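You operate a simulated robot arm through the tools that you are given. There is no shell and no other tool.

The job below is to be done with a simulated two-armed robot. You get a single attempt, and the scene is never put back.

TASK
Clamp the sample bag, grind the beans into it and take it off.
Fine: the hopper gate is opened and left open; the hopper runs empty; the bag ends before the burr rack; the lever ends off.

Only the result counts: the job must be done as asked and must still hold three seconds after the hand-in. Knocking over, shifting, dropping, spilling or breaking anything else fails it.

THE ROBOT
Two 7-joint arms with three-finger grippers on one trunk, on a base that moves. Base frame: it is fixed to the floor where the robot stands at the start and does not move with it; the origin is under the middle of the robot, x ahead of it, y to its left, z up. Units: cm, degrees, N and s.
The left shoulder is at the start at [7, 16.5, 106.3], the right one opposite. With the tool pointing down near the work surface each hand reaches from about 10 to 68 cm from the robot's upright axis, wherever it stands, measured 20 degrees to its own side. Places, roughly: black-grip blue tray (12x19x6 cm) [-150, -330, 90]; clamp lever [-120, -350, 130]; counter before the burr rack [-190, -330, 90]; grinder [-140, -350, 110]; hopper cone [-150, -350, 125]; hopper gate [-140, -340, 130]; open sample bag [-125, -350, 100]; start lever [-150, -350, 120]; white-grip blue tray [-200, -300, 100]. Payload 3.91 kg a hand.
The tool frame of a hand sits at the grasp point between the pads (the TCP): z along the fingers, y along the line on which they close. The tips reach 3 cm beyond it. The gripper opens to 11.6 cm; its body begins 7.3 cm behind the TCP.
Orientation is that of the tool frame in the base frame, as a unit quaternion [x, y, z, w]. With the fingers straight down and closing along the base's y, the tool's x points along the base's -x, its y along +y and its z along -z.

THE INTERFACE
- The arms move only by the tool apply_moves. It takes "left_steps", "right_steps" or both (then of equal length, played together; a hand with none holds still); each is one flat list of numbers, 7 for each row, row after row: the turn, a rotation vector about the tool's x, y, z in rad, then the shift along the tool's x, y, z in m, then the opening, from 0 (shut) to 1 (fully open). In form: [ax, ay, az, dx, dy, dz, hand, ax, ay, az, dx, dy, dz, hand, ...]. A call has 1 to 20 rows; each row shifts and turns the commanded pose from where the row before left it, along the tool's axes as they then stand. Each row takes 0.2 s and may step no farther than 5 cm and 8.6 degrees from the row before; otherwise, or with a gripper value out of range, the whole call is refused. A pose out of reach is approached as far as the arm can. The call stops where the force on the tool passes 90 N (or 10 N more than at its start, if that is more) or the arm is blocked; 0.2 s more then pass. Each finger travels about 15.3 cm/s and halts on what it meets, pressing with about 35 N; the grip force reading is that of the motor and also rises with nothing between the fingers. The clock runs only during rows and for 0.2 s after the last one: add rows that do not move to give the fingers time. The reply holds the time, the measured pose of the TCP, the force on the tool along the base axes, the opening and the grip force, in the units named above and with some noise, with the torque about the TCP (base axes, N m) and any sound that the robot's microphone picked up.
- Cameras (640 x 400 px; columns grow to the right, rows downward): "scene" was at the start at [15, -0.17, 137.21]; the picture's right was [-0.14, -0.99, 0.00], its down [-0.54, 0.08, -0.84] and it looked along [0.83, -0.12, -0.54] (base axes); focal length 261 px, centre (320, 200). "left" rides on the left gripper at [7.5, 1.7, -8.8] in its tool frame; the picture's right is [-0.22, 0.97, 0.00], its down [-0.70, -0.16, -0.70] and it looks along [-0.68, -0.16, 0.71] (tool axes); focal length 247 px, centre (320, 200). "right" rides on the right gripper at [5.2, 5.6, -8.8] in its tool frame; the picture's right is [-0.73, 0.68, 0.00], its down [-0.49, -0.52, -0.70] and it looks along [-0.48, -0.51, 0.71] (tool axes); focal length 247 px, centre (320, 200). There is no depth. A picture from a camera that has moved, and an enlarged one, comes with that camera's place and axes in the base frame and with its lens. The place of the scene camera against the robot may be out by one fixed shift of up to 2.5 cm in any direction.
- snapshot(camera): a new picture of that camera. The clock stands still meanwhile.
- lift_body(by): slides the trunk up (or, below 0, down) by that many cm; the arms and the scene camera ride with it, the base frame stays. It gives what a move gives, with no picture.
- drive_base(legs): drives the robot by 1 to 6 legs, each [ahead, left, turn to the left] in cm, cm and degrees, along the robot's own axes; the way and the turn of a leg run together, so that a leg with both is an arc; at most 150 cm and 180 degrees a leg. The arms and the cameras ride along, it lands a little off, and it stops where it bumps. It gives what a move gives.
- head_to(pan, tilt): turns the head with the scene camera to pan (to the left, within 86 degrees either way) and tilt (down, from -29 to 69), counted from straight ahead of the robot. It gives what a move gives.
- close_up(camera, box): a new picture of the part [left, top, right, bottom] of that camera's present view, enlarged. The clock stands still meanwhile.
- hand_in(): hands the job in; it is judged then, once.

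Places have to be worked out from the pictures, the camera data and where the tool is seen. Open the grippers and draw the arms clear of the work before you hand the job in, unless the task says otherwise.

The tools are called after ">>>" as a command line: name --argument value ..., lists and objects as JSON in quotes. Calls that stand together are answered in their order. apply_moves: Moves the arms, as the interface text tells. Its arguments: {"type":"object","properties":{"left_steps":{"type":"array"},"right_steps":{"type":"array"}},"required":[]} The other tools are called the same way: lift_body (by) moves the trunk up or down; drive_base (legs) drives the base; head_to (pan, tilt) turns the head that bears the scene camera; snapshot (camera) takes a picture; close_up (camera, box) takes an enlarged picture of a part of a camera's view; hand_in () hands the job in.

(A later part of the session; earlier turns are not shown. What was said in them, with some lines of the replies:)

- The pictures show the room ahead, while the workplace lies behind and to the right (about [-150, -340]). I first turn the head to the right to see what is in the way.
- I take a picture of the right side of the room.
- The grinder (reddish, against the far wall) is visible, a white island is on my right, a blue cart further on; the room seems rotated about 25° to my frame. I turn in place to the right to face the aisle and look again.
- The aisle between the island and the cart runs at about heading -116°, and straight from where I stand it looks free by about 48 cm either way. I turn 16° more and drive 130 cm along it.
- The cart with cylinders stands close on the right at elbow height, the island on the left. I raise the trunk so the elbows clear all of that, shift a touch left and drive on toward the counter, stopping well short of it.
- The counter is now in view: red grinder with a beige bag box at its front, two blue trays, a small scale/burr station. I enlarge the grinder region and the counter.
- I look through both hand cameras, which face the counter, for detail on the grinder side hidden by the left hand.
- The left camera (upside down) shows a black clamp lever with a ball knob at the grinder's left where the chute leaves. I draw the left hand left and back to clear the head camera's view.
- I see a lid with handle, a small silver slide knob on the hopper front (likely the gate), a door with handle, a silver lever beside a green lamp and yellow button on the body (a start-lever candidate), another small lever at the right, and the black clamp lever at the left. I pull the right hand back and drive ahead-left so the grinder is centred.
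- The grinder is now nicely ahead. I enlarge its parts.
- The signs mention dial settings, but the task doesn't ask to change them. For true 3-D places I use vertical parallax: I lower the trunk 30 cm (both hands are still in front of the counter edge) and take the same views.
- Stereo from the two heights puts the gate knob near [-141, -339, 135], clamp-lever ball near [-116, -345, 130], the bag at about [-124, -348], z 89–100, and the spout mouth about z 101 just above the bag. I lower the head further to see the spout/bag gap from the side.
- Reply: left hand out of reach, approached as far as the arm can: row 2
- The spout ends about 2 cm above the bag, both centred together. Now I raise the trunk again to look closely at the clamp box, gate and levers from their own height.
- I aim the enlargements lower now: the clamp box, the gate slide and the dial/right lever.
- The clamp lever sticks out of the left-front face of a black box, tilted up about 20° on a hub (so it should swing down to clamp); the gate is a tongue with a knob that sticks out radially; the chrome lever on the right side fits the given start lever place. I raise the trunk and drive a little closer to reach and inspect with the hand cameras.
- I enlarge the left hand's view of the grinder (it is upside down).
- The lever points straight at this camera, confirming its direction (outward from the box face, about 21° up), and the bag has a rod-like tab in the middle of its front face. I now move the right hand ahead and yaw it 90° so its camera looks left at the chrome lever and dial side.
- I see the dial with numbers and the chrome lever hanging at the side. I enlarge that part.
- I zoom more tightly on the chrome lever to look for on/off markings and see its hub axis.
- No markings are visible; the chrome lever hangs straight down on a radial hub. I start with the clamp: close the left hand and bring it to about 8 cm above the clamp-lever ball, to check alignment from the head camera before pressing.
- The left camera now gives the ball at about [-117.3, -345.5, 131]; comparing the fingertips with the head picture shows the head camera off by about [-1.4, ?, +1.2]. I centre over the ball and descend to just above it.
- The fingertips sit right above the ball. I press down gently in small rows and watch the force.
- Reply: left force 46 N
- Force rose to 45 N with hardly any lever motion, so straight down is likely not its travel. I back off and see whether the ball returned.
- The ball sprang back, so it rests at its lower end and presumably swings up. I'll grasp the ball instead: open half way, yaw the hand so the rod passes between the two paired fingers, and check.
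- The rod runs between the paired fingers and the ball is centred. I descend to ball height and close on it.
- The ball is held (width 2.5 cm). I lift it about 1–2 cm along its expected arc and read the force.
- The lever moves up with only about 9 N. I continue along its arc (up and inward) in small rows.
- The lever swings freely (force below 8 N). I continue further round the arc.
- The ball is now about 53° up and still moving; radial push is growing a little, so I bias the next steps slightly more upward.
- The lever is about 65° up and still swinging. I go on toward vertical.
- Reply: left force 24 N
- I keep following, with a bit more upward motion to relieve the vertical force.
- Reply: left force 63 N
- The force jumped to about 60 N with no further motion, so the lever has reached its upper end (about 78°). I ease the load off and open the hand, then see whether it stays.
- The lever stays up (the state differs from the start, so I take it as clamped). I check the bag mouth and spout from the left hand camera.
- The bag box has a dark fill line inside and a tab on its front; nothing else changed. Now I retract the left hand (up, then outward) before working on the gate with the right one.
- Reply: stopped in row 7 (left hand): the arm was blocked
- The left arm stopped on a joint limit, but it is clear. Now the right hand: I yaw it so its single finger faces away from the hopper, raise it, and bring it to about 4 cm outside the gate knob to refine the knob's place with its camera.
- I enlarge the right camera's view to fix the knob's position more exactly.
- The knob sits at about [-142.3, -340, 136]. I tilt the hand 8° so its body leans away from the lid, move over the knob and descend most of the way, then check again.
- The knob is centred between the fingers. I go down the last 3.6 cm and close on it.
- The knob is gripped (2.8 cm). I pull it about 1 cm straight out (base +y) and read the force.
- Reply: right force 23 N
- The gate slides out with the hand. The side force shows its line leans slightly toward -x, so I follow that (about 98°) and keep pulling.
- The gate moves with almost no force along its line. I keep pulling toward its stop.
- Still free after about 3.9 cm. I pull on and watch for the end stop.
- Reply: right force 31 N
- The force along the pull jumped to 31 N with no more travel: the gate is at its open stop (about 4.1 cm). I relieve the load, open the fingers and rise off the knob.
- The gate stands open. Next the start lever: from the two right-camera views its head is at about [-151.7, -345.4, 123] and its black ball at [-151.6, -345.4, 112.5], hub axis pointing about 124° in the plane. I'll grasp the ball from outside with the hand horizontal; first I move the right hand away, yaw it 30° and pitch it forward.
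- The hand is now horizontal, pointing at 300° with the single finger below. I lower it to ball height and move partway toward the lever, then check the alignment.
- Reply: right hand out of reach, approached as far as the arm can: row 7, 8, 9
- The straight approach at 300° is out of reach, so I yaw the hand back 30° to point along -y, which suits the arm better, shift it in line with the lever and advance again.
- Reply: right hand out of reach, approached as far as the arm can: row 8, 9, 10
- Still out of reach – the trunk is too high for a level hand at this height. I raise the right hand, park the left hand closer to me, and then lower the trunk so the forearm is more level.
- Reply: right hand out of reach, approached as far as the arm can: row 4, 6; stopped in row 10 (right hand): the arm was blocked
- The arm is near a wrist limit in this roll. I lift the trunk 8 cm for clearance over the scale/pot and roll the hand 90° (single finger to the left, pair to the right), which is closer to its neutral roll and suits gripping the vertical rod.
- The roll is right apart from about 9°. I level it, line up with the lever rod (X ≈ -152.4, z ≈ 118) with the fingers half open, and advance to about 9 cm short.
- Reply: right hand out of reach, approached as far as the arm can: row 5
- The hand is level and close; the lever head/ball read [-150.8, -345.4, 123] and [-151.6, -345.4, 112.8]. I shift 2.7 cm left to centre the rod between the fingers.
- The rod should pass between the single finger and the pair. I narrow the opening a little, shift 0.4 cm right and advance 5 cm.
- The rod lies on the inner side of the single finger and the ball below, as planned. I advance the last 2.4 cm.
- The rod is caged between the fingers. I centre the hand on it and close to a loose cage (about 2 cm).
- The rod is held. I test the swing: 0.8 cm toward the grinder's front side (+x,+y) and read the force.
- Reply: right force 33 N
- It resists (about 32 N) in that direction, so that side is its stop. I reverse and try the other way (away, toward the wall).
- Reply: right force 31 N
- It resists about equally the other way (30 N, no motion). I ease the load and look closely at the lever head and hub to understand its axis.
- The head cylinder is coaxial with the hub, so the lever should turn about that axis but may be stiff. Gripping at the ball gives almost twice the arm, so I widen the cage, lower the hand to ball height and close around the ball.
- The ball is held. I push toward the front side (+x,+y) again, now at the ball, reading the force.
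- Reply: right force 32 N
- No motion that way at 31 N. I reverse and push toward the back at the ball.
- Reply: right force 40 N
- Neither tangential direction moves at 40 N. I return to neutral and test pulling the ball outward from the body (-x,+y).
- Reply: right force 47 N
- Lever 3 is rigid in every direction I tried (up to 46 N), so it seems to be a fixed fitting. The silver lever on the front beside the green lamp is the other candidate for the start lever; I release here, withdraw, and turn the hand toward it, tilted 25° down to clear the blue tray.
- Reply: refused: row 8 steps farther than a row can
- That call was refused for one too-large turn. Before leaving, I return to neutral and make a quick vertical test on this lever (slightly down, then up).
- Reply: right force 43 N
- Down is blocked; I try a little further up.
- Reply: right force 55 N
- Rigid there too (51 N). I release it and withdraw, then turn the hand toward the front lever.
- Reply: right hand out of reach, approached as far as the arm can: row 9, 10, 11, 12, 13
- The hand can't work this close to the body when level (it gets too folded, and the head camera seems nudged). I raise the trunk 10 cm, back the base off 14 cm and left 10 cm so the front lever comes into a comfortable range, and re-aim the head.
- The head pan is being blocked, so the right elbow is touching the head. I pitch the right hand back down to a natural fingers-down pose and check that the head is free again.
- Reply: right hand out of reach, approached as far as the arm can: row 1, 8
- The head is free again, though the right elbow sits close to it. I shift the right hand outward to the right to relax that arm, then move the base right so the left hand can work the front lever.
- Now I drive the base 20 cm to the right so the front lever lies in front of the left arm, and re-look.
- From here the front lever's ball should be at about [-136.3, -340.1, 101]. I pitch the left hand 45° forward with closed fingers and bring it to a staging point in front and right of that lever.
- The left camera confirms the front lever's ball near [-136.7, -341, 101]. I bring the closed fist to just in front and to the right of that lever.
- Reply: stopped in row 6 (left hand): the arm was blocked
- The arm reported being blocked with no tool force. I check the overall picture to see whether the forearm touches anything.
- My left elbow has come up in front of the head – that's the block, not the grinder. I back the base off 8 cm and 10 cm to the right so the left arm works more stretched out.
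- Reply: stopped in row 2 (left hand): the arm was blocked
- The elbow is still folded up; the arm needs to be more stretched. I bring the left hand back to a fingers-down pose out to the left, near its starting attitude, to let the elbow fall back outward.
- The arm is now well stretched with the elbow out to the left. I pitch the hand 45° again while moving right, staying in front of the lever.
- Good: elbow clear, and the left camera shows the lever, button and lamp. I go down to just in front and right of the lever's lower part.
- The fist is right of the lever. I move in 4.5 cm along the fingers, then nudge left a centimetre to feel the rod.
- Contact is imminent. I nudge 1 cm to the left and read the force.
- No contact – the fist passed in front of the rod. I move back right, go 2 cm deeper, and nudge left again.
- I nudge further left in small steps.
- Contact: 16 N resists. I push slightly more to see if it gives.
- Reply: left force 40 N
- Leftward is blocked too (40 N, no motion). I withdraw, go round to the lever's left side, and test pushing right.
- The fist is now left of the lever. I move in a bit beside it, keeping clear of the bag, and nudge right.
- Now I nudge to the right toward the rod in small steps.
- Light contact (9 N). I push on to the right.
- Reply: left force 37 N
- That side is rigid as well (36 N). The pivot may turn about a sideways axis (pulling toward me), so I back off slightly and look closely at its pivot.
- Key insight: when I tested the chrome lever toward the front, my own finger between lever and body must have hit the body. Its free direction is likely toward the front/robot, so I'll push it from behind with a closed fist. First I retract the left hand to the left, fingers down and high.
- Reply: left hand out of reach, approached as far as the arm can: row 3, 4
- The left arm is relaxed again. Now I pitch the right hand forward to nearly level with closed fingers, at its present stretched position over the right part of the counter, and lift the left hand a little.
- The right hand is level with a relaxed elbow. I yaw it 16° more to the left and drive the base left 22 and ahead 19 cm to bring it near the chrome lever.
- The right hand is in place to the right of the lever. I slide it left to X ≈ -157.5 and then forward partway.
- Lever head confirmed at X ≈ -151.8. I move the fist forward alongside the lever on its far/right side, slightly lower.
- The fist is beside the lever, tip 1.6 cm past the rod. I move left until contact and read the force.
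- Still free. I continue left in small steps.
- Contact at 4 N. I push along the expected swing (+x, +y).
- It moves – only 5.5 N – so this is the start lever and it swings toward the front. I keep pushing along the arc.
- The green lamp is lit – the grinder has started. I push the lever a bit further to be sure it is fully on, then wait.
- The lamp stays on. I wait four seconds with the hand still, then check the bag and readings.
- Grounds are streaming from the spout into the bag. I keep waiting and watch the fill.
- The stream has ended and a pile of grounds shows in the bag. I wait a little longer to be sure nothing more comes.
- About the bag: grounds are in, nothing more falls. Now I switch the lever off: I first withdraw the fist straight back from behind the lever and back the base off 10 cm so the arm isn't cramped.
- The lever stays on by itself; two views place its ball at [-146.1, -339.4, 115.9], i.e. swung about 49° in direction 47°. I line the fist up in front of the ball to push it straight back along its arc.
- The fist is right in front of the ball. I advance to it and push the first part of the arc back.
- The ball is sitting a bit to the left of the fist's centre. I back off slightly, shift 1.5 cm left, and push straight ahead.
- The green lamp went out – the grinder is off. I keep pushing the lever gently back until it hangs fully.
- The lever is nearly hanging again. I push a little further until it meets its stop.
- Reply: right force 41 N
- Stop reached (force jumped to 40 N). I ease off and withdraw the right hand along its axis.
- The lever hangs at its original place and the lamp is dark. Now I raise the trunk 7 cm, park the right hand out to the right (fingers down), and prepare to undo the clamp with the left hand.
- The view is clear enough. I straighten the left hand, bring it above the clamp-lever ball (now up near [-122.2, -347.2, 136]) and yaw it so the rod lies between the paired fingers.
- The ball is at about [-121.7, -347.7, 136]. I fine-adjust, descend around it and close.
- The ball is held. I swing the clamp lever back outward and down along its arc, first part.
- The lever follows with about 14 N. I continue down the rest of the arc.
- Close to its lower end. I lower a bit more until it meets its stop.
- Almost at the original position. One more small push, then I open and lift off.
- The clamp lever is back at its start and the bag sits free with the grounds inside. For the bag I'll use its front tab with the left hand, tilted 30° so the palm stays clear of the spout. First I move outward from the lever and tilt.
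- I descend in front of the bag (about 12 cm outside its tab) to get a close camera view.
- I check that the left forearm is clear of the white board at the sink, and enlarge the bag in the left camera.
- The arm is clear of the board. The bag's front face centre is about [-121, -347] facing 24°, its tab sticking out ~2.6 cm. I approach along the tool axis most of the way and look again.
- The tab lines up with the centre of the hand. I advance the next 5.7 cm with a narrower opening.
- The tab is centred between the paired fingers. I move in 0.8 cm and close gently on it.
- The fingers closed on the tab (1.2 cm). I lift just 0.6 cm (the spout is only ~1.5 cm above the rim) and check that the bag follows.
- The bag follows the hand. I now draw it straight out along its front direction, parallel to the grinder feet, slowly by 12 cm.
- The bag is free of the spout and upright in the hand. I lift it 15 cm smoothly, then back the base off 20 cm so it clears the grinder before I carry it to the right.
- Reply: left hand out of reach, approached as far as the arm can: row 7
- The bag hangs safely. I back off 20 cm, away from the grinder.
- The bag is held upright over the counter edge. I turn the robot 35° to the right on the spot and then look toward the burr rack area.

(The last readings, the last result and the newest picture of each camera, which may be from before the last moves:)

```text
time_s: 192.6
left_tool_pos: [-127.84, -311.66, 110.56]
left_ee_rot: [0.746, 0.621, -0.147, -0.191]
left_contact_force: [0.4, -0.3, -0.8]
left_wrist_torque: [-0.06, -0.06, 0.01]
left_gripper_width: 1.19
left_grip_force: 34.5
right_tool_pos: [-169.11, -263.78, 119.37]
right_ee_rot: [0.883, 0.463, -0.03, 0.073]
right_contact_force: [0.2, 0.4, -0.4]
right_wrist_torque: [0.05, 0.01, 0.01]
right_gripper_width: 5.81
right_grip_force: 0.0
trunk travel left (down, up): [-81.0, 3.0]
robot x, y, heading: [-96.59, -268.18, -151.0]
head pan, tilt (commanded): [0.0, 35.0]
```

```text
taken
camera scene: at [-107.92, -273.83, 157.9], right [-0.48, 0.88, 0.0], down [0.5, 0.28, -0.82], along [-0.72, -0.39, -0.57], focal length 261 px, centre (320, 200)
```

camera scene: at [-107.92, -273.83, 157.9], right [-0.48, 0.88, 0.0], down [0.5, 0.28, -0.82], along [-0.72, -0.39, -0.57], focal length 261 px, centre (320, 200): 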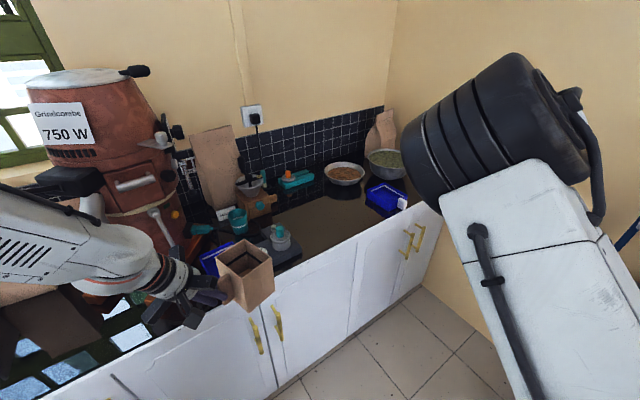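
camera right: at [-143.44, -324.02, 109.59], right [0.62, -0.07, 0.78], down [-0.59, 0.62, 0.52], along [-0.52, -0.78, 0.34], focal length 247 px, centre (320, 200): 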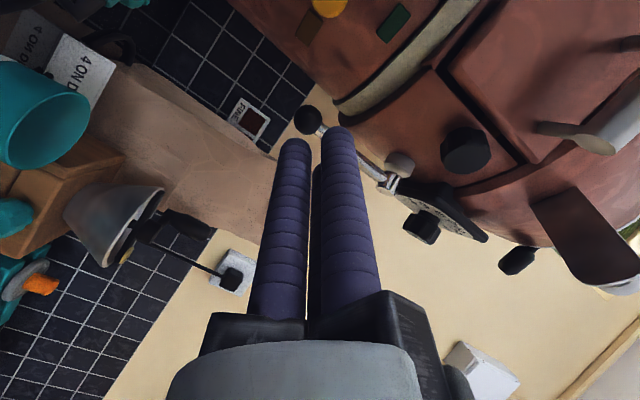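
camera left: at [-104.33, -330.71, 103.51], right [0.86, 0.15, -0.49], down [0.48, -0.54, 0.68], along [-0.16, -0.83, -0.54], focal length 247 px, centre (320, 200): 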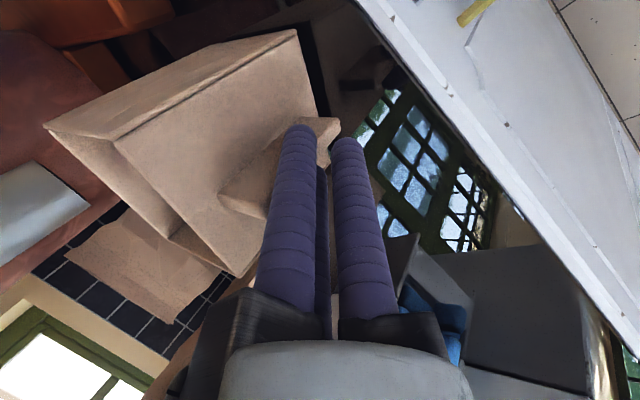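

I see the burr rack (teal), bowls and free counter before it. With this heading my hand would come in over the manual grinder, so I turn back 25° to the left and will also yaw the hand so that it ends on the robot side of the bag.

>>> drive_base --legs '[[0, 0, 25]]'

>>> lift_body --by 3

>>> apply_moves --left_steps '[0, -0.035, -0.065, 0, 0, 0, 0, 0, -0.035, -0.065, 0, 0, 0, 0, 0, -0.035, -0.065, 0, 0, 0, 0, 0, -0.035, -0.065, 0, 0, 0, 0, 0, -0.035, -0.065, 0, 0, 0, 0, 0, -0.035, -0.065, 0, 0, 0, 0]'

>>> snapshot --camera "scene"

```text
time_s: 194.2
left_tool_pos: [-107.06, -320.49, 110.55]
left_ee_rot: [0.597, 0.765, -0.184, -0.156]
left_contact_force: [-0.1, -0.8, -0.1]
left_wrist_torque: [0.0, -0.05, 0.0]
left_gripper_width: 1.22
left_grip_force: 35.3
right_tool_pos: [-164.56, -294.18, 119.35]
right_ee_rot: [0.764, 0.64, -0.013, 0.077]
right_contact_force: [1.2, 0.0, 0.9]
right_wrist_torque: [-0.02, -0.01, 0.01]
right_gripper_width: 5.81
right_grip_force: 0.0
trunk travel left (down, up): [-81.0, 3.0]
robot x, y, heading: [-96.93, -268.01, -126.2]
head pan, tilt (commanded): [0.0, 35.0]
```

```text
time_s: 195.0
left_tool_pos: [-107.02, -320.55, 113.51]
left_ee_rot: [0.597, 0.765, -0.185, -0.155]
left_contact_force: [0.6, -0.3, -0.7]
left_wrist_torque: [0.01, -0.06, -0.01]
left_gripper_width: 1.21
left_grip_force: 35.3
right_tool_pos: [-164.54, -294.32, 122.3]
right_ee_rot: [0.765, 0.639, -0.012, 0.078]
right_contact_force: [-0.2, -0.5, 0.4]
right_wrist_torque: [0.02, 0.01, 0.01]
right_gripper_width: 5.81
right_grip_force: 0.0
trunk travel left (down, up): [-84.0, 0.0]
robot x, y, heading: [-96.82, -268.21, -126.8]
head pan, tilt (commanded): [0.0, 35.0]
```

```text
time_s: 196.4
left_tool_pos: [-107.13, -320.33, 113.61]
left_ee_rot: [0.415, 0.878, -0.212, -0.106]
left_contact_force: [0.2, 0.1, -0.5]
left_wrist_torque: [0.03, -0.05, 0.0]
left_gripper_width: 1.24
left_grip_force: 34.7
right_tool_pos: [-164.56, -294.22, 122.4]
right_ee_rot: [0.765, 0.64, -0.013, 0.078]
right_contact_force: [-0.2, -0.1, -0.4]
right_wrist_torque: [-0.01, 0.02, -0.02]
right_gripper_width: 5.82
right_grip_force: 0.0
trunk travel left (down, up): [-84.0, 0.0]
robot x, y, heading: [-97.0, -268.18, -126.7]
head pan, tilt (commanded): [0.0, 35.0]
```

```text
taken
camera scene: at [-104.19, -278.18, 160.9], right [-0.8, 0.6, 0.0], down [0.34, 0.46, -0.82], along [-0.49, -0.66, -0.57], focal length 261 px, centre (320, 200)
```

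scene: 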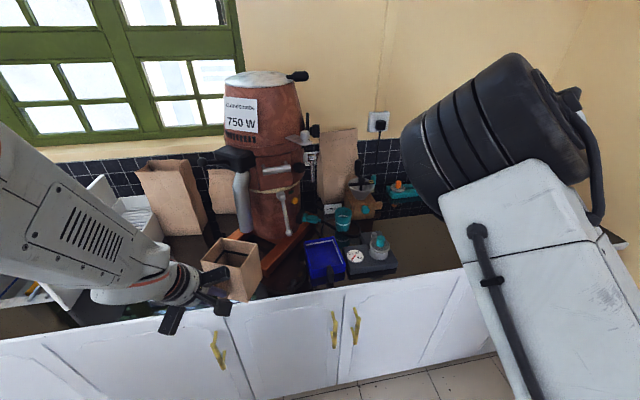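

The hand is yawed (tab now facing ~40°) and the bag is upright at about [-113, -325]. I drive diagonally ahead-right (30 ahead, 47 right) carrying the bag above everything on the counter.

>>> drive_base --legs '[[15, -23.5, 0], [15, -23.5, 0]]'

>>> snapshot --camera "scene"

```text
time_s: 199.9
left_tool_pos: [-162.81, -316.39, 113.61]
left_ee_rot: [0.417, 0.877, -0.213, -0.108]
left_contact_force: [0.6, -0.1, -1.4]
left_wrist_torque: [0.02, 0.0, 0.0]
left_gripper_width: 1.21
left_grip_force: 35.5
right_tool_pos: [-220.17, -289.75, 122.62]
right_ee_rot: [0.766, 0.638, -0.013, 0.077]
right_contact_force: [-0.5, -0.2, 0.2]
right_wrist_torque: [0.0, 0.07, 0.01]
right_gripper_width: 5.79
right_grip_force: 0.0
trunk travel left (down, up): [-84.0, 0.0]
robot x, y, heading: [-152.79, -264.32, -127.2]
head pan, tilt (commanded): [0.0, 35.0]
```

```text
taken
camera scene: at [-159.57, -274.19, 160.91], right [-0.8, 0.6, 0.0], down [0.34, 0.46, -0.82], along [-0.49, -0.65, -0.57], focal length 261 px, centre (320, 200)
```

scene: 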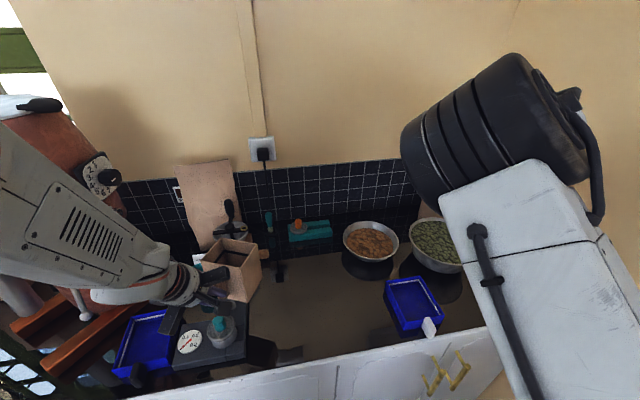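

The bag hovers right of the scale, and the free spot before the teal burr rack is in view. I extend the left arm to carry the bag over that spot (about [-193, -328]) at the same height.

>>> apply_moves --left_steps '[0, 0, 0, 0.0072, -0.0146, 0.0078, 0, 0, 0, 0, 0.0144, -0.0293, 0.0156, 0, 0, 0, 0, 0.0144, -0.0293, 0.0156, 0, 0, 0, 0, 0.0144, -0.0293, 0.0156, 0, 0, 0, 0, 0.0144, -0.0293, 0.0156, 0, 0, 0, 0, 0.0144, -0.0293, 0.0156, 0, 0, 0, 0, 0.0144, -0.0293, 0.0156, 0, 0, 0, 0, 0.0072, -0.0146, 0.0078, 0]'

>>> snapshot --camera "scene"

>>> snapshot --camera "left"

```text
time_s: 201.7
left_tool_pos: [-187.44, -323.86, 115.54]
left_ee_rot: [0.404, 0.879, -0.219, -0.129]
left_contact_force: [0.0, -0.1, -0.5]
left_wrist_torque: [0.08, -0.04, 0.0]
left_gripper_width: 1.22
left_grip_force: 34.9
right_tool_pos: [-220.37, -290.0, 122.43]
right_ee_rot: [0.766, 0.639, -0.013, 0.077]
right_contact_force: [0.1, -0.3, 0.4]
right_wrist_torque: [0.02, 0.01, 0.0]
right_gripper_width: 5.78
right_grip_force: 0.1
trunk travel left (down, up): [-84.0, 0.0]
robot x, y, heading: [-152.2, -264.27, -127.0]
head pan, tilt (commanded): [0.0, 35.0]
```

```text
taken
camera scene: at [-159.73, -274.23, 160.9], right [-0.8, 0.6, 0.0], down [0.35, 0.46, -0.82], along [-0.49, -0.65, -0.57], focal length 261 px, centre (320, 200)
```

scene: 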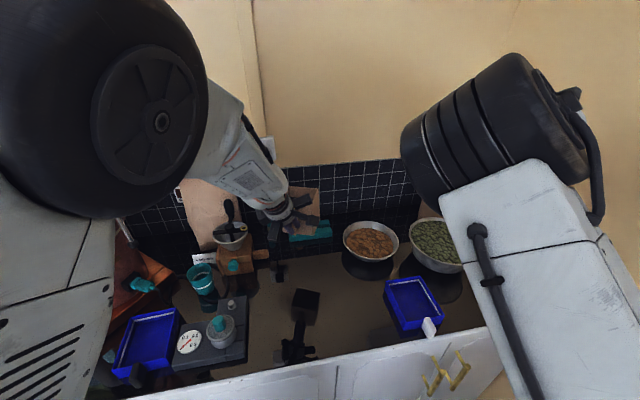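

```text
taken
camera left: at [-187.52, -314.59, 122.68], right [0.78, 0.39, -0.49], down [0.62, -0.43, 0.65], along [0.04, -0.82, -0.58], focal length 247 px, centre (320, 200)
```

left: 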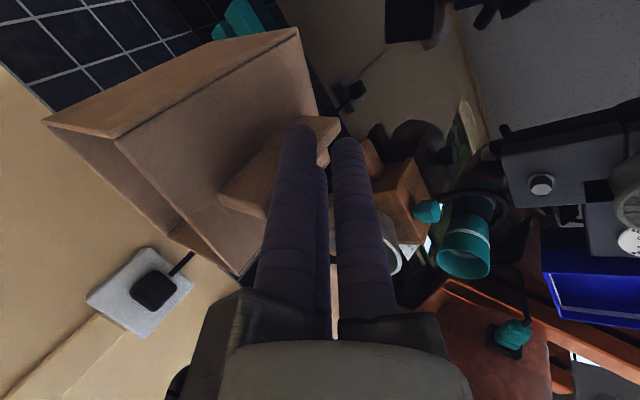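

The bag is over the spot, slightly rolled (3°). I level it first and then lower it about 12 cm, watching for any blocking.

>>> apply_moves --left_steps '[0.015, -0.057, 0, 0, 0, 0, 0, 0, 0, 0, 0, 0.0098, 0.0174, 0, 0, 0, 0, 0, 0.0147, 0.0262, 0, 0, 0, 0, 0, 0.0147, 0.0262, 0, 0, 0, 0, 0, 0.0147, 0.0262, 0, 0, 0, 0, 0, 0.0098, 0.0174, 0]'

>>> snapshot --camera "scene"

>>> snapshot --camera "left"

```text
time_s: 203.1
left_tool_pos: [-186.79, -323.4, 100.19]
left_ee_rot: [0.411, 0.878, -0.23, -0.084]
left_contact_force: [-0.7, -0.3, -0.1]
left_wrist_torque: [0.06, -0.04, 0.01]
left_gripper_width: 1.2
left_grip_force: 34.9
right_tool_pos: [-220.32, -289.88, 122.35]
right_ee_rot: [0.766, 0.638, -0.014, 0.078]
right_contact_force: [-0.7, -0.5, 0.2]
right_wrist_torque: [0.04, 0.01, -0.06]
right_gripper_width: 5.83
right_grip_force: 0.0
trunk travel left (down, up): [-84.0, 0.0]
robot x, y, heading: [-152.43, -264.17, -127.0]
head pan, tilt (commanded): [0.0, 35.0]
```

```text
taken
camera scene: at [-159.76, -274.32, 160.89], right [-0.8, 0.6, 0.0], down [0.35, 0.46, -0.82], along [-0.49, -0.65, -0.57], focal length 261 px, centre (320, 200)
```

scene: 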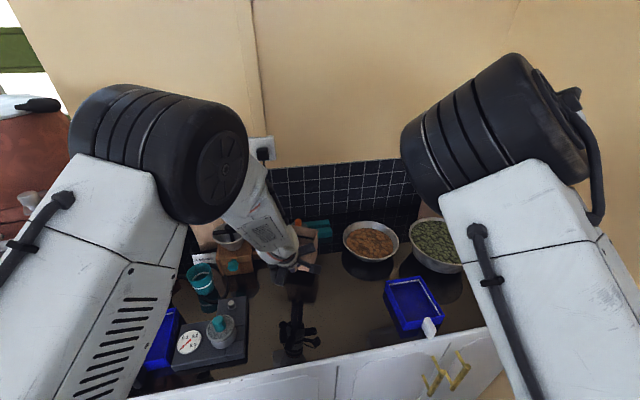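

```text
taken
camera left: at [-187.45, -313.81, 106.87], right [0.81, 0.37, -0.45], down [0.58, -0.38, 0.72], along [0.09, -0.84, -0.53], focal length 247 px, centre (320, 200)
```

left: 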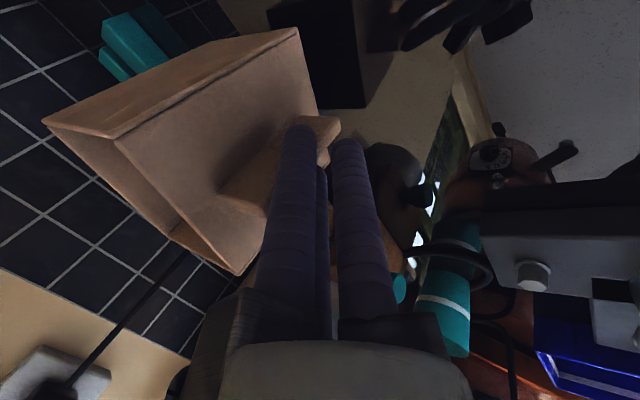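

It came down smoothly to about 4 cm above the counter. I trim the small tilt (2–3°) and lower 3.4 cm more.

>>> apply_moves --left_steps '[0.035, 0.047, 0, 0, 0, 0, 0, 0, 0, 0, 0, 0.0083, 0.0147, 0, 0, 0, 0, 0, 0.0083, 0.0147, 0]'

>>> snapshot --camera "left"

>>> close_up --camera "scene" --box '[220, 190, 380, 350]'

```text
time_s: 203.9
left_tool_pos: [-186.94, -323.51, 96.97]
left_ee_rot: [0.414, 0.872, -0.237, -0.113]
left_contact_force: [-0.2, -0.3, -1.1]
left_wrist_torque: [0.01, -0.05, -0.03]
left_gripper_width: 1.19
left_grip_force: 34.8
right_tool_pos: [-220.48, -289.76, 122.38]
right_ee_rot: [0.766, 0.638, -0.012, 0.078]
right_contact_force: [0.3, 0.0, -0.2]
right_wrist_torque: [-0.02, -0.02, -0.01]
right_gripper_width: 5.8
right_grip_force: 0.0
trunk travel left (down, up): [-84.0, 0.0]
robot x, y, heading: [-152.81, -264.17, -127.1]
head pan, tilt (commanded): [0.0, 35.0]
```

```text
taken
camera left: at [-187.0, -313.84, 103.73], right [0.79, 0.36, -0.49], down [0.61, -0.41, 0.68], along [0.04, -0.84, -0.54], focal length 247 px, centre (320, 200)
```

left: 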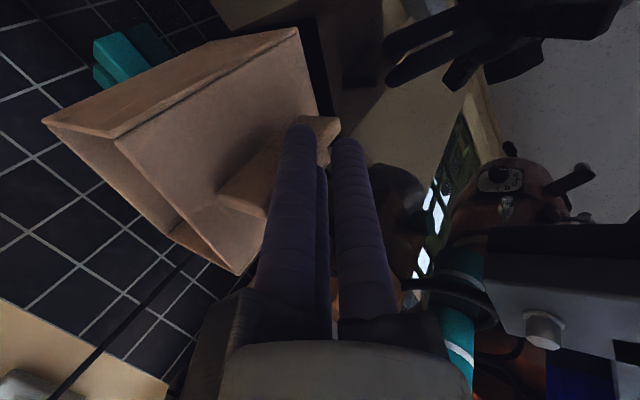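

```text
2.50 times, centred on (300, 270) of scene
camera zoom: at [-159.87, -274.2, 160.89], right [-0.8, 0.6, 0.0], down [0.35, 0.46, -0.82], along [-0.49, -0.65, -0.57], focal length 652 px, centre (370, 25)
```

zoom: 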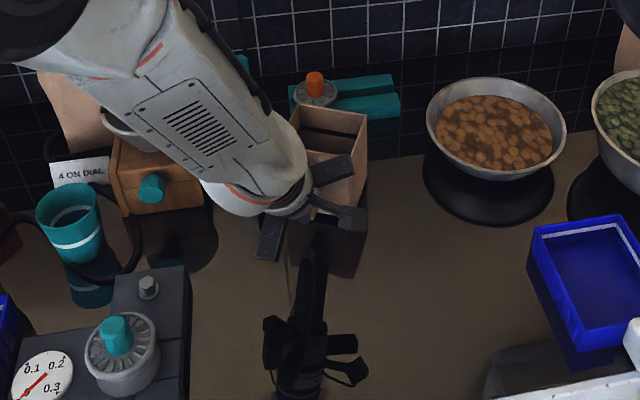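

Level now, bag about 1 cm above the counter before the rack. I lower in small steps to feel the contact.

>>> apply_moves --left_steps '[0, 0, 0, 0, 0.002, 0.0034, 0, 0, 0, 0, 0, 0.002, 0.0034, 0]'

>>> apply_moves --left_steps '[0, 0, 0, 0, 0.0015, 0.0026, 0]'

```text
time_s: 204.5
left_tool_pos: [-186.79, -323.52, 96.34]
left_ee_rot: [0.415, 0.872, -0.236, -0.113]
left_contact_force: [0.6, 0.6, 0.6]
left_wrist_torque: [0.03, -0.09, 0.0]
left_gripper_width: 1.2
left_grip_force: 35.4
right_tool_pos: [-220.38, -289.75, 122.33]
right_ee_rot: [0.766, 0.638, -0.013, 0.077]
right_contact_force: [-1.3, 0.1, -0.1]
right_wrist_torque: [0.02, 0.03, 0.01]
right_gripper_width: 5.82
right_grip_force: 0.1
trunk travel left (down, up): [-84.0, 0.0]
robot x, y, heading: [-152.42, -264.11, -127.1]
head pan, tilt (commanded): [0.0, 35.0]
```

```text
time_s: 204.9
left_tool_pos: [-186.9, -323.57, 95.99]
left_ee_rot: [0.414, 0.871, -0.236, -0.115]
left_contact_force: [1.1, -0.2, 0.0]
left_wrist_torque: [-0.03, -0.05, -0.01]
left_gripper_width: 1.22
left_grip_force: 34.9
right_tool_pos: [-220.36, -289.87, 122.28]
right_ee_rot: [0.766, 0.638, -0.013, 0.078]
right_contact_force: [0.7, 0.7, -0.5]
right_wrist_torque: [0.02, 0.0, -0.01]
right_gripper_width: 5.79
right_grip_force: 0.1
trunk travel left (down, up): [-84.0, 0.0]
robot x, y, heading: [-152.76, -263.95, -127.2]
head pan, tilt (commanded): [0.0, 35.0]
```

No contact yet. I continue down in 0.3 cm steps.

>>> apply_moves --left_steps '[0, 0, 0, 0, 0.0015, 0.0026, 0]'

```text
time_s: 205.3
left_tool_pos: [-186.88, -323.53, 95.87]
left_ee_rot: [0.413, 0.871, -0.239, -0.114]
left_contact_force: [0.8, -0.1, 12.6]
left_wrist_torque: [-0.34, 0.35, -0.01]
left_gripper_width: 1.24
left_grip_force: 34.9
right_tool_pos: [-220.28, -289.67, 122.54]
right_ee_rot: [0.766, 0.638, -0.014, 0.079]
right_contact_force: [-0.6, -0.3, -0.6]
right_wrist_torque: [0.0, -0.06, 0.02]
right_gripper_width: 5.78
right_grip_force: 0.0
trunk travel left (down, up): [-84.0, 0.0]
robot x, y, heading: [-152.67, -264.43, -126.9]
head pan, tilt (commanded): [0.0, 35.0]
```

The bag touches down (12.6 N). I relieve slightly, open the fingers a little and check before retreating.

>>> apply_moves --left_steps '[0, 0, 0, 0, -0.0008, -0.0014, 0, 0, 0, 0, 0, 0, 0, 0.1, 0, 0, 0, 0, 0, 0, 0.2, 0, 0, 0, 0, 0, 0, 0.3]'

>>> snapshot --camera "left"

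>>> close_up --camera "scene" --box '[220, 190, 380, 350]'

```text
time_s: 206.3
left_tool_pos: [-186.83, -323.42, 95.71]
left_ee_rot: [0.414, 0.872, -0.235, -0.114]
left_contact_force: [-0.4, -0.4, 0.3]
left_wrist_torque: [0.0, -0.01, 0.03]
left_gripper_width: 3.49
left_grip_force: 0.1
right_tool_pos: [-220.34, -289.84, 122.43]
right_ee_rot: [0.766, 0.638, -0.013, 0.077]
right_contact_force: [-0.5, -0.3, -0.1]
right_wrist_torque: [0.03, 0.03, 0.0]
right_gripper_width: 5.81
right_grip_force: 0.0
trunk travel left (down, up): [-84.0, 0.0]
robot x, y, heading: [-152.95, -264.27, -126.9]
head pan, tilt (commanded): [0.0, 35.0]
```

```text
taken
camera left: at [-186.96, -313.82, 102.52], right [0.79, 0.36, -0.49], down [0.61, -0.41, 0.68], along [0.04, -0.84, -0.54], focal length 247 px, centre (320, 200)
```

left: 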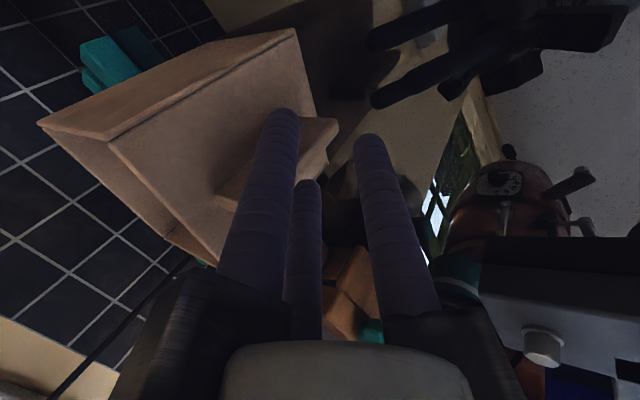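

```text
2.50 times, centred on (300, 270) of scene
camera zoom: at [-159.78, -274.19, 160.9], right [-0.8, 0.6, 0.0], down [0.35, 0.46, -0.82], along [-0.49, -0.65, -0.57], focal length 652 px, centre (370, 25)
```

zoom: 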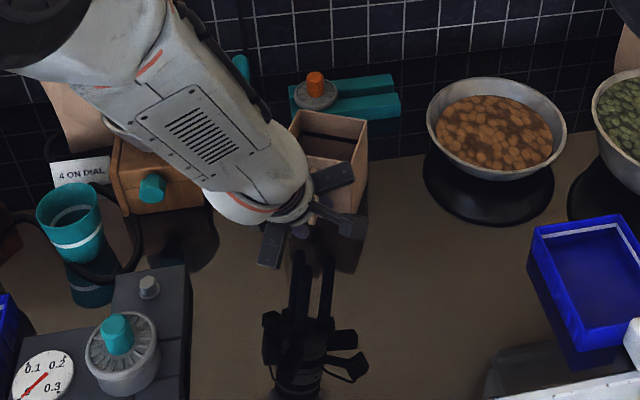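

The bag stands by itself. I slide the fingers outward off the tab and retreat up along the tool axis.

>>> apply_moves --left_steps '[0, 0, 0, 0, 0.0129, -0.0076, 0.33, 0, 0, 0, 0, 0.0172, -0.01, 0.35, 0, 0, 0, 0, 0.0172, -0.01, 0.4, 0, 0, 0, 0, 0, -0.03, 0.4, 0, 0, 0, 0, 0, -0.03, 0.4, 0, 0, 0, 0, 0, -0.03, 0.4]'

>>> snapshot --camera "scene"

>>> snapshot --camera "left"

```text
time_s: 207.7
left_tool_pos: [-179.05, -317.08, 103.77]
left_ee_rot: [0.414, 0.872, -0.236, -0.113]
left_contact_force: [0.1, 0.1, -0.1]
left_wrist_torque: [0.01, 0.02, 0.0]
left_gripper_width: 4.65
left_grip_force: 0.0
right_tool_pos: [-220.32, -289.71, 122.42]
right_ee_rot: [0.766, 0.638, -0.014, 0.078]
right_contact_force: [0.9, 0.3, -0.2]
right_wrist_torque: [-0.02, -0.03, 0.03]
right_gripper_width: 5.81
right_grip_force: 0.0
trunk travel left (down, up): [-84.0, 0.0]
robot x, y, heading: [-152.88, -264.09, -127.1]
head pan, tilt (commanded): [0.0, 35.0]
```

```text
taken
camera scene: at [-159.67, -274.06, 160.91], right [-0.8, 0.6, 0.0], down [0.34, 0.46, -0.82], along [-0.49, -0.65, -0.57], focal length 261 px, centre (320, 200)
```

scene: 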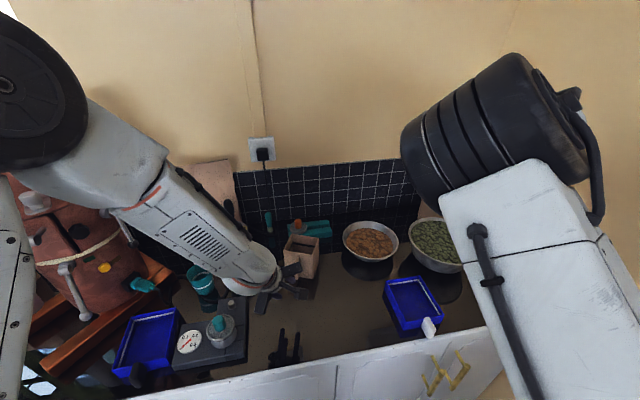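

```text
taken
camera left: at [-179.06, -307.41, 110.48], right [0.79, 0.36, -0.49], down [0.61, -0.41, 0.68], along [0.04, -0.84, -0.54], focal length 247 px, centre (320, 200)
```

left: 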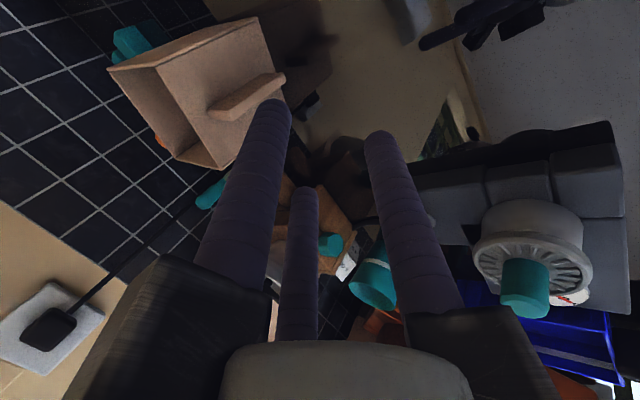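

The bag stands before the burr rack, the hand is free of it. I raise the left hand well above everything and check the bag once more before driving away.

>>> apply_moves --left_steps '[0, 0, 0, 0, -0.018, -0.031, 0.4, 0, 0, 0, 0, -0.018, -0.031, 0.4, 0, 0, 0, 0, -0.018, -0.031, 0.4, 0, 0, 0, 0, -0.018, -0.031, 0.4]'

>>> snapshot --camera "scene"

>>> snapshot --camera "left"

```text
time_s: 208.7
left_tool_pos: [-179.15, -316.99, 117.9]
left_ee_rot: [0.414, 0.871, -0.237, -0.113]
left_contact_force: [0.2, -0.4, 0.6]
left_wrist_torque: [-0.02, 0.05, -0.01]
left_gripper_width: 4.64
left_grip_force: 0.1
right_tool_pos: [-220.28, -289.62, 122.48]
right_ee_rot: [0.766, 0.638, -0.014, 0.078]
right_contact_force: [0.1, 0.4, 0.8]
right_wrist_torque: [-0.01, -0.04, -0.06]
right_gripper_width: 5.78
right_grip_force: 0.2
trunk travel left (down, up): [-84.0, 0.0]
robot x, y, heading: [-152.78, -264.06, -126.8]
head pan, tilt (commanded): [0.0, 35.0]
```

```text
taken
camera scene: at [-159.68, -274.0, 160.91], right [-0.8, 0.6, 0.0], down [0.34, 0.46, -0.82], along [-0.49, -0.65, -0.57], focal length 261 px, centre (320, 200)
```

scene: 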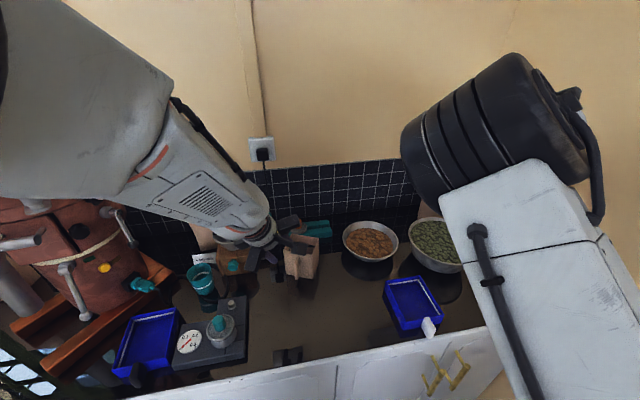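

```text
taken
camera left: at [-179.24, -307.31, 124.66], right [0.79, 0.36, -0.49], down [0.61, -0.4, 0.68], along [0.04, -0.84, -0.54], focal length 247 px, centre (320, 200)
```

left: 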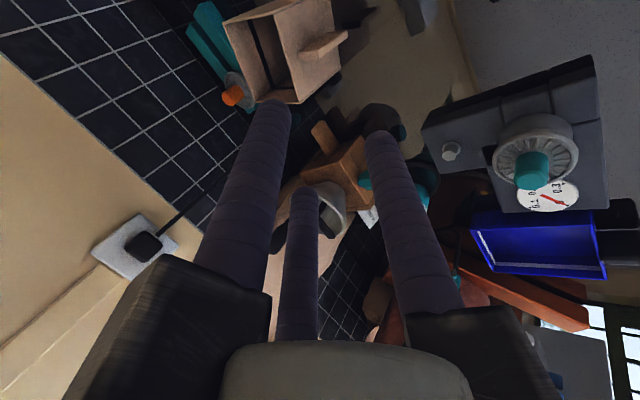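

The bag stands well before the rack, still holding the grounds. I drive back and left away from the counter (clear of the cart) with both hands raised.

>>> drive_base --legs '[[-12, 12, 0], [-14, 10, 0]]'

>>> snapshot --camera "scene"

```text
time_s: 211.2
left_tool_pos: [-146.35, -309.7, 117.6]
left_ee_rot: [0.415, 0.872, -0.235, -0.113]
left_contact_force: [-0.5, 0.5, 0.1]
left_wrist_torque: [0.05, -0.05, 0.0]
left_gripper_width: 4.6
left_grip_force: 0.1
right_tool_pos: [-187.51, -282.46, 122.15]
right_ee_rot: [0.766, 0.638, -0.011, 0.077]
right_contact_force: [-1.4, 0.3, 0.4]
right_wrist_torque: [0.01, -0.01, -0.01]
right_gripper_width: 5.79
right_grip_force: 0.0
trunk travel left (down, up): [-84.0, 0.0]
robot x, y, heading: [-119.8, -256.55, -127.0]
head pan, tilt (commanded): [0.0, 35.0]
```

```text
taken
camera scene: at [-127.06, -266.84, 160.86], right [-0.8, 0.6, 0.0], down [0.35, 0.46, -0.82], along [-0.49, -0.65, -0.58], focal length 261 px, centre (320, 200)
```

scene: 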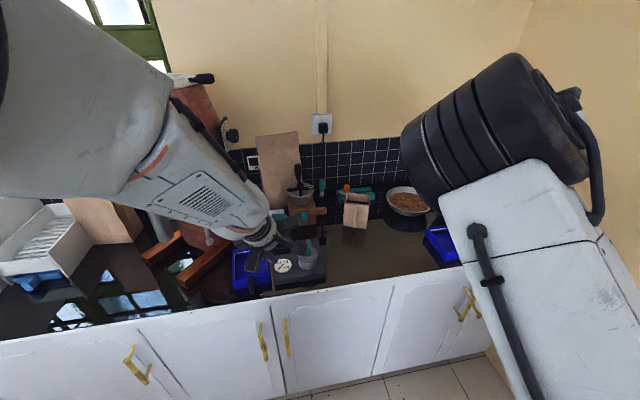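

Both arms come clear. I back off a little more and open both grippers fully, then take a last look at everything.

>>> drive_base --legs '[[-14, 6, 0]]'

>>> apply_moves --left_steps '[0, 0, 0, 0, 0, 0, 0.7, 0, 0, 0, 0, 0, 0, 1, 0, 0, 0, 0, 0, 0, 1]' --right_steps '[0, 0, 0, 0, 0, 0, 0.7, 0, 0, 0, 0, 0, 0, 1, 0, 0, 0, 0, 0, 0, 1]'

>>> head_to --pan 5 --tilt 28

>>> snapshot --camera "scene"

```text
time_s: 212.6
left_tool_pos: [-133.24, -302.21, 117.69]
left_ee_rot: [0.416, 0.871, -0.235, -0.113]
left_contact_force: [0.2, 0.4, 0.3]
left_wrist_torque: [0.02, -0.03, 0.02]
left_gripper_width: 4.65
left_grip_force: 0.2
right_tool_pos: [-174.29, -274.91, 122.14]
right_ee_rot: [0.767, 0.637, -0.011, 0.077]
right_contact_force: [-0.3, 0.3, 0.5]
right_wrist_torque: [0.01, -0.01, 0.01]
right_gripper_width: 5.8
right_grip_force: 0.2
trunk travel left (down, up): [-84.0, 0.0]
robot x, y, heading: [-106.41, -249.41, -127.2]
head pan, tilt (commanded): [0.0, 35.0]
```

```text
time_s: 213.4
left_tool_pos: [-132.83, -302.15, 117.71]
left_ee_rot: [0.415, 0.871, -0.236, -0.115]
left_contact_force: [0.5, -0.3, 0.2]
left_wrist_torque: [-0.01, 0.01, 0.0]
left_gripper_width: 11.62
left_grip_force: 0.1
right_tool_pos: [-174.01, -274.77, 122.48]
right_ee_rot: [0.766, 0.637, -0.013, 0.079]
right_contact_force: [0.3, 0.6, 0.4]
right_wrist_torque: [-0.02, 0.03, -0.02]
right_gripper_width: 11.6
right_grip_force: 0.0
trunk travel left (down, up): [-84.0, 0.0]
robot x, y, heading: [-106.49, -249.26, -127.0]
head pan, tilt (commanded): [0.0, 35.0]
```

```text
time_s: 214.1
left_tool_pos: [-132.86, -302.21, 117.93]
left_ee_rot: [0.415, 0.871, -0.236, -0.114]
left_contact_force: [-0.6, -0.7, -0.1]
left_wrist_torque: [0.03, -0.03, -0.02]
left_gripper_width: 11.59
left_grip_force: 0.0
right_tool_pos: [-174.1, -274.78, 122.34]
right_ee_rot: [0.766, 0.638, -0.013, 0.079]
right_contact_force: [0.8, 0.4, 0.6]
right_wrist_torque: [0.01, 0.0, 0.0]
right_gripper_width: 11.6
right_grip_force: 0.0
trunk travel left (down, up): [-84.0, 0.0]
robot x, y, heading: [-106.46, -249.37, -127.0]
head pan, tilt (commanded): [5.0, 28.0]
```

```text
taken
camera scene: at [-112.96, -259.95, 162.0], right [-0.85, 0.53, 0.0], down [0.25, 0.4, -0.88], along [-0.47, -0.75, -0.47], focal length 261 px, centre (320, 200)
```

scene: 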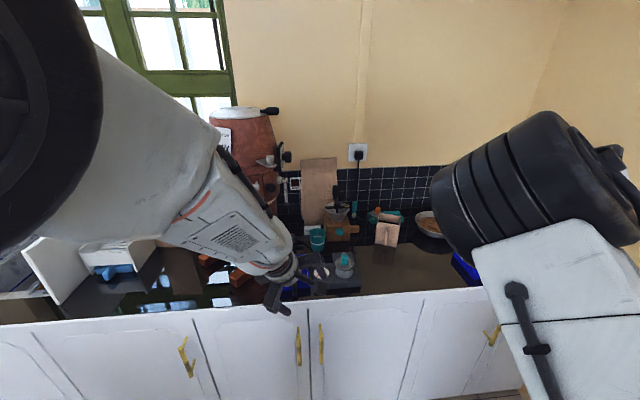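

I enlarge the bag and grinder regions for a final check.

>>> close_up --camera "scene" --box '[280, 150, 460, 290]'

>>> close_up --camera "scene" --box '[200, 90, 320, 200]'

```text
2.86 times, centred on (370, 220) of scene
camera zoom: at [-112.96, -259.95, 162.0], right [-0.85, 0.53, 0.0], down [0.25, 0.4, -0.88], along [-0.47, -0.75, -0.47], focal length 745 px, centre (177, 143)
```

zoom: 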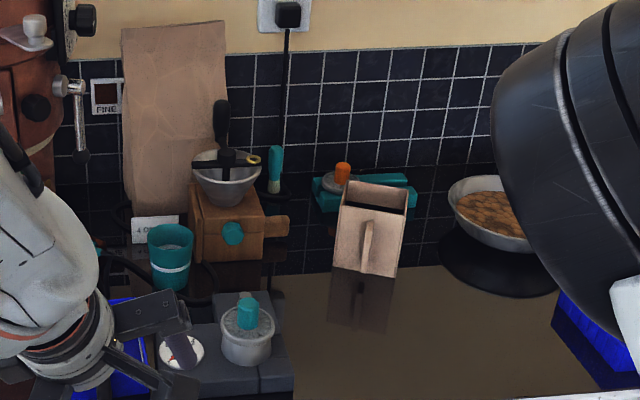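

```text
3.64 times, centred on (260, 145) of scene
camera zoom: at [-112.96, -259.95, 162.0], right [-0.85, 0.53, 0.0], down [0.25, 0.4, -0.88], along [-0.47, -0.75, -0.47], focal length 948 px, centre (538, 400)
```

zoom: 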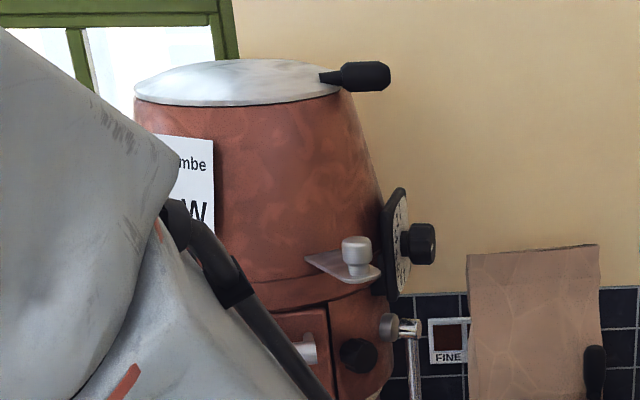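

The bag stands upright before the burr rack with the grounds in it, the gate is open, the start lever hangs off, the clamp lever is back, other items are in place and both arms are clear with open grippers. I hand the job in.

>>> hand_in

```text
The job is handed in.
```

The job is done and handed in. The bag was clamped and the beans ground into it. I then took it off and set it upright on the counter before the burr rack, about 12 cm in front of it. I don't have the judge's result.

- **Grinder:** The hopper gate is open and stays open. Grounds stopped coming out of the spout on their own while the grinder was still running. I took that to mean the hopper is empty but did not look inside. The start lever hangs in its off position and the green lamp is out.
- **Clamp:** Its lever is back where it started.
- **Testing the levers:** I didn't know at first which lever starts the grinder or which way it moves. I pushed the silver lever on the front with up to about 40 N and the chrome start lever with up to about 50 N in the wrong directions. Neither moved, and I saw no shift of the grinder afterwards.
- **Head camera:** My right arm nudged the head once while folded too close. It moved freely again afterwards.
- **Everything else:** The scale, cup, hand grinder and brown bowl looked in place in the last pictures. The trays, the green bowl and the sink side were partly or fully out of view then. Nothing was dropped or spilled that I could see. Both grippers are open and clear of the counter.
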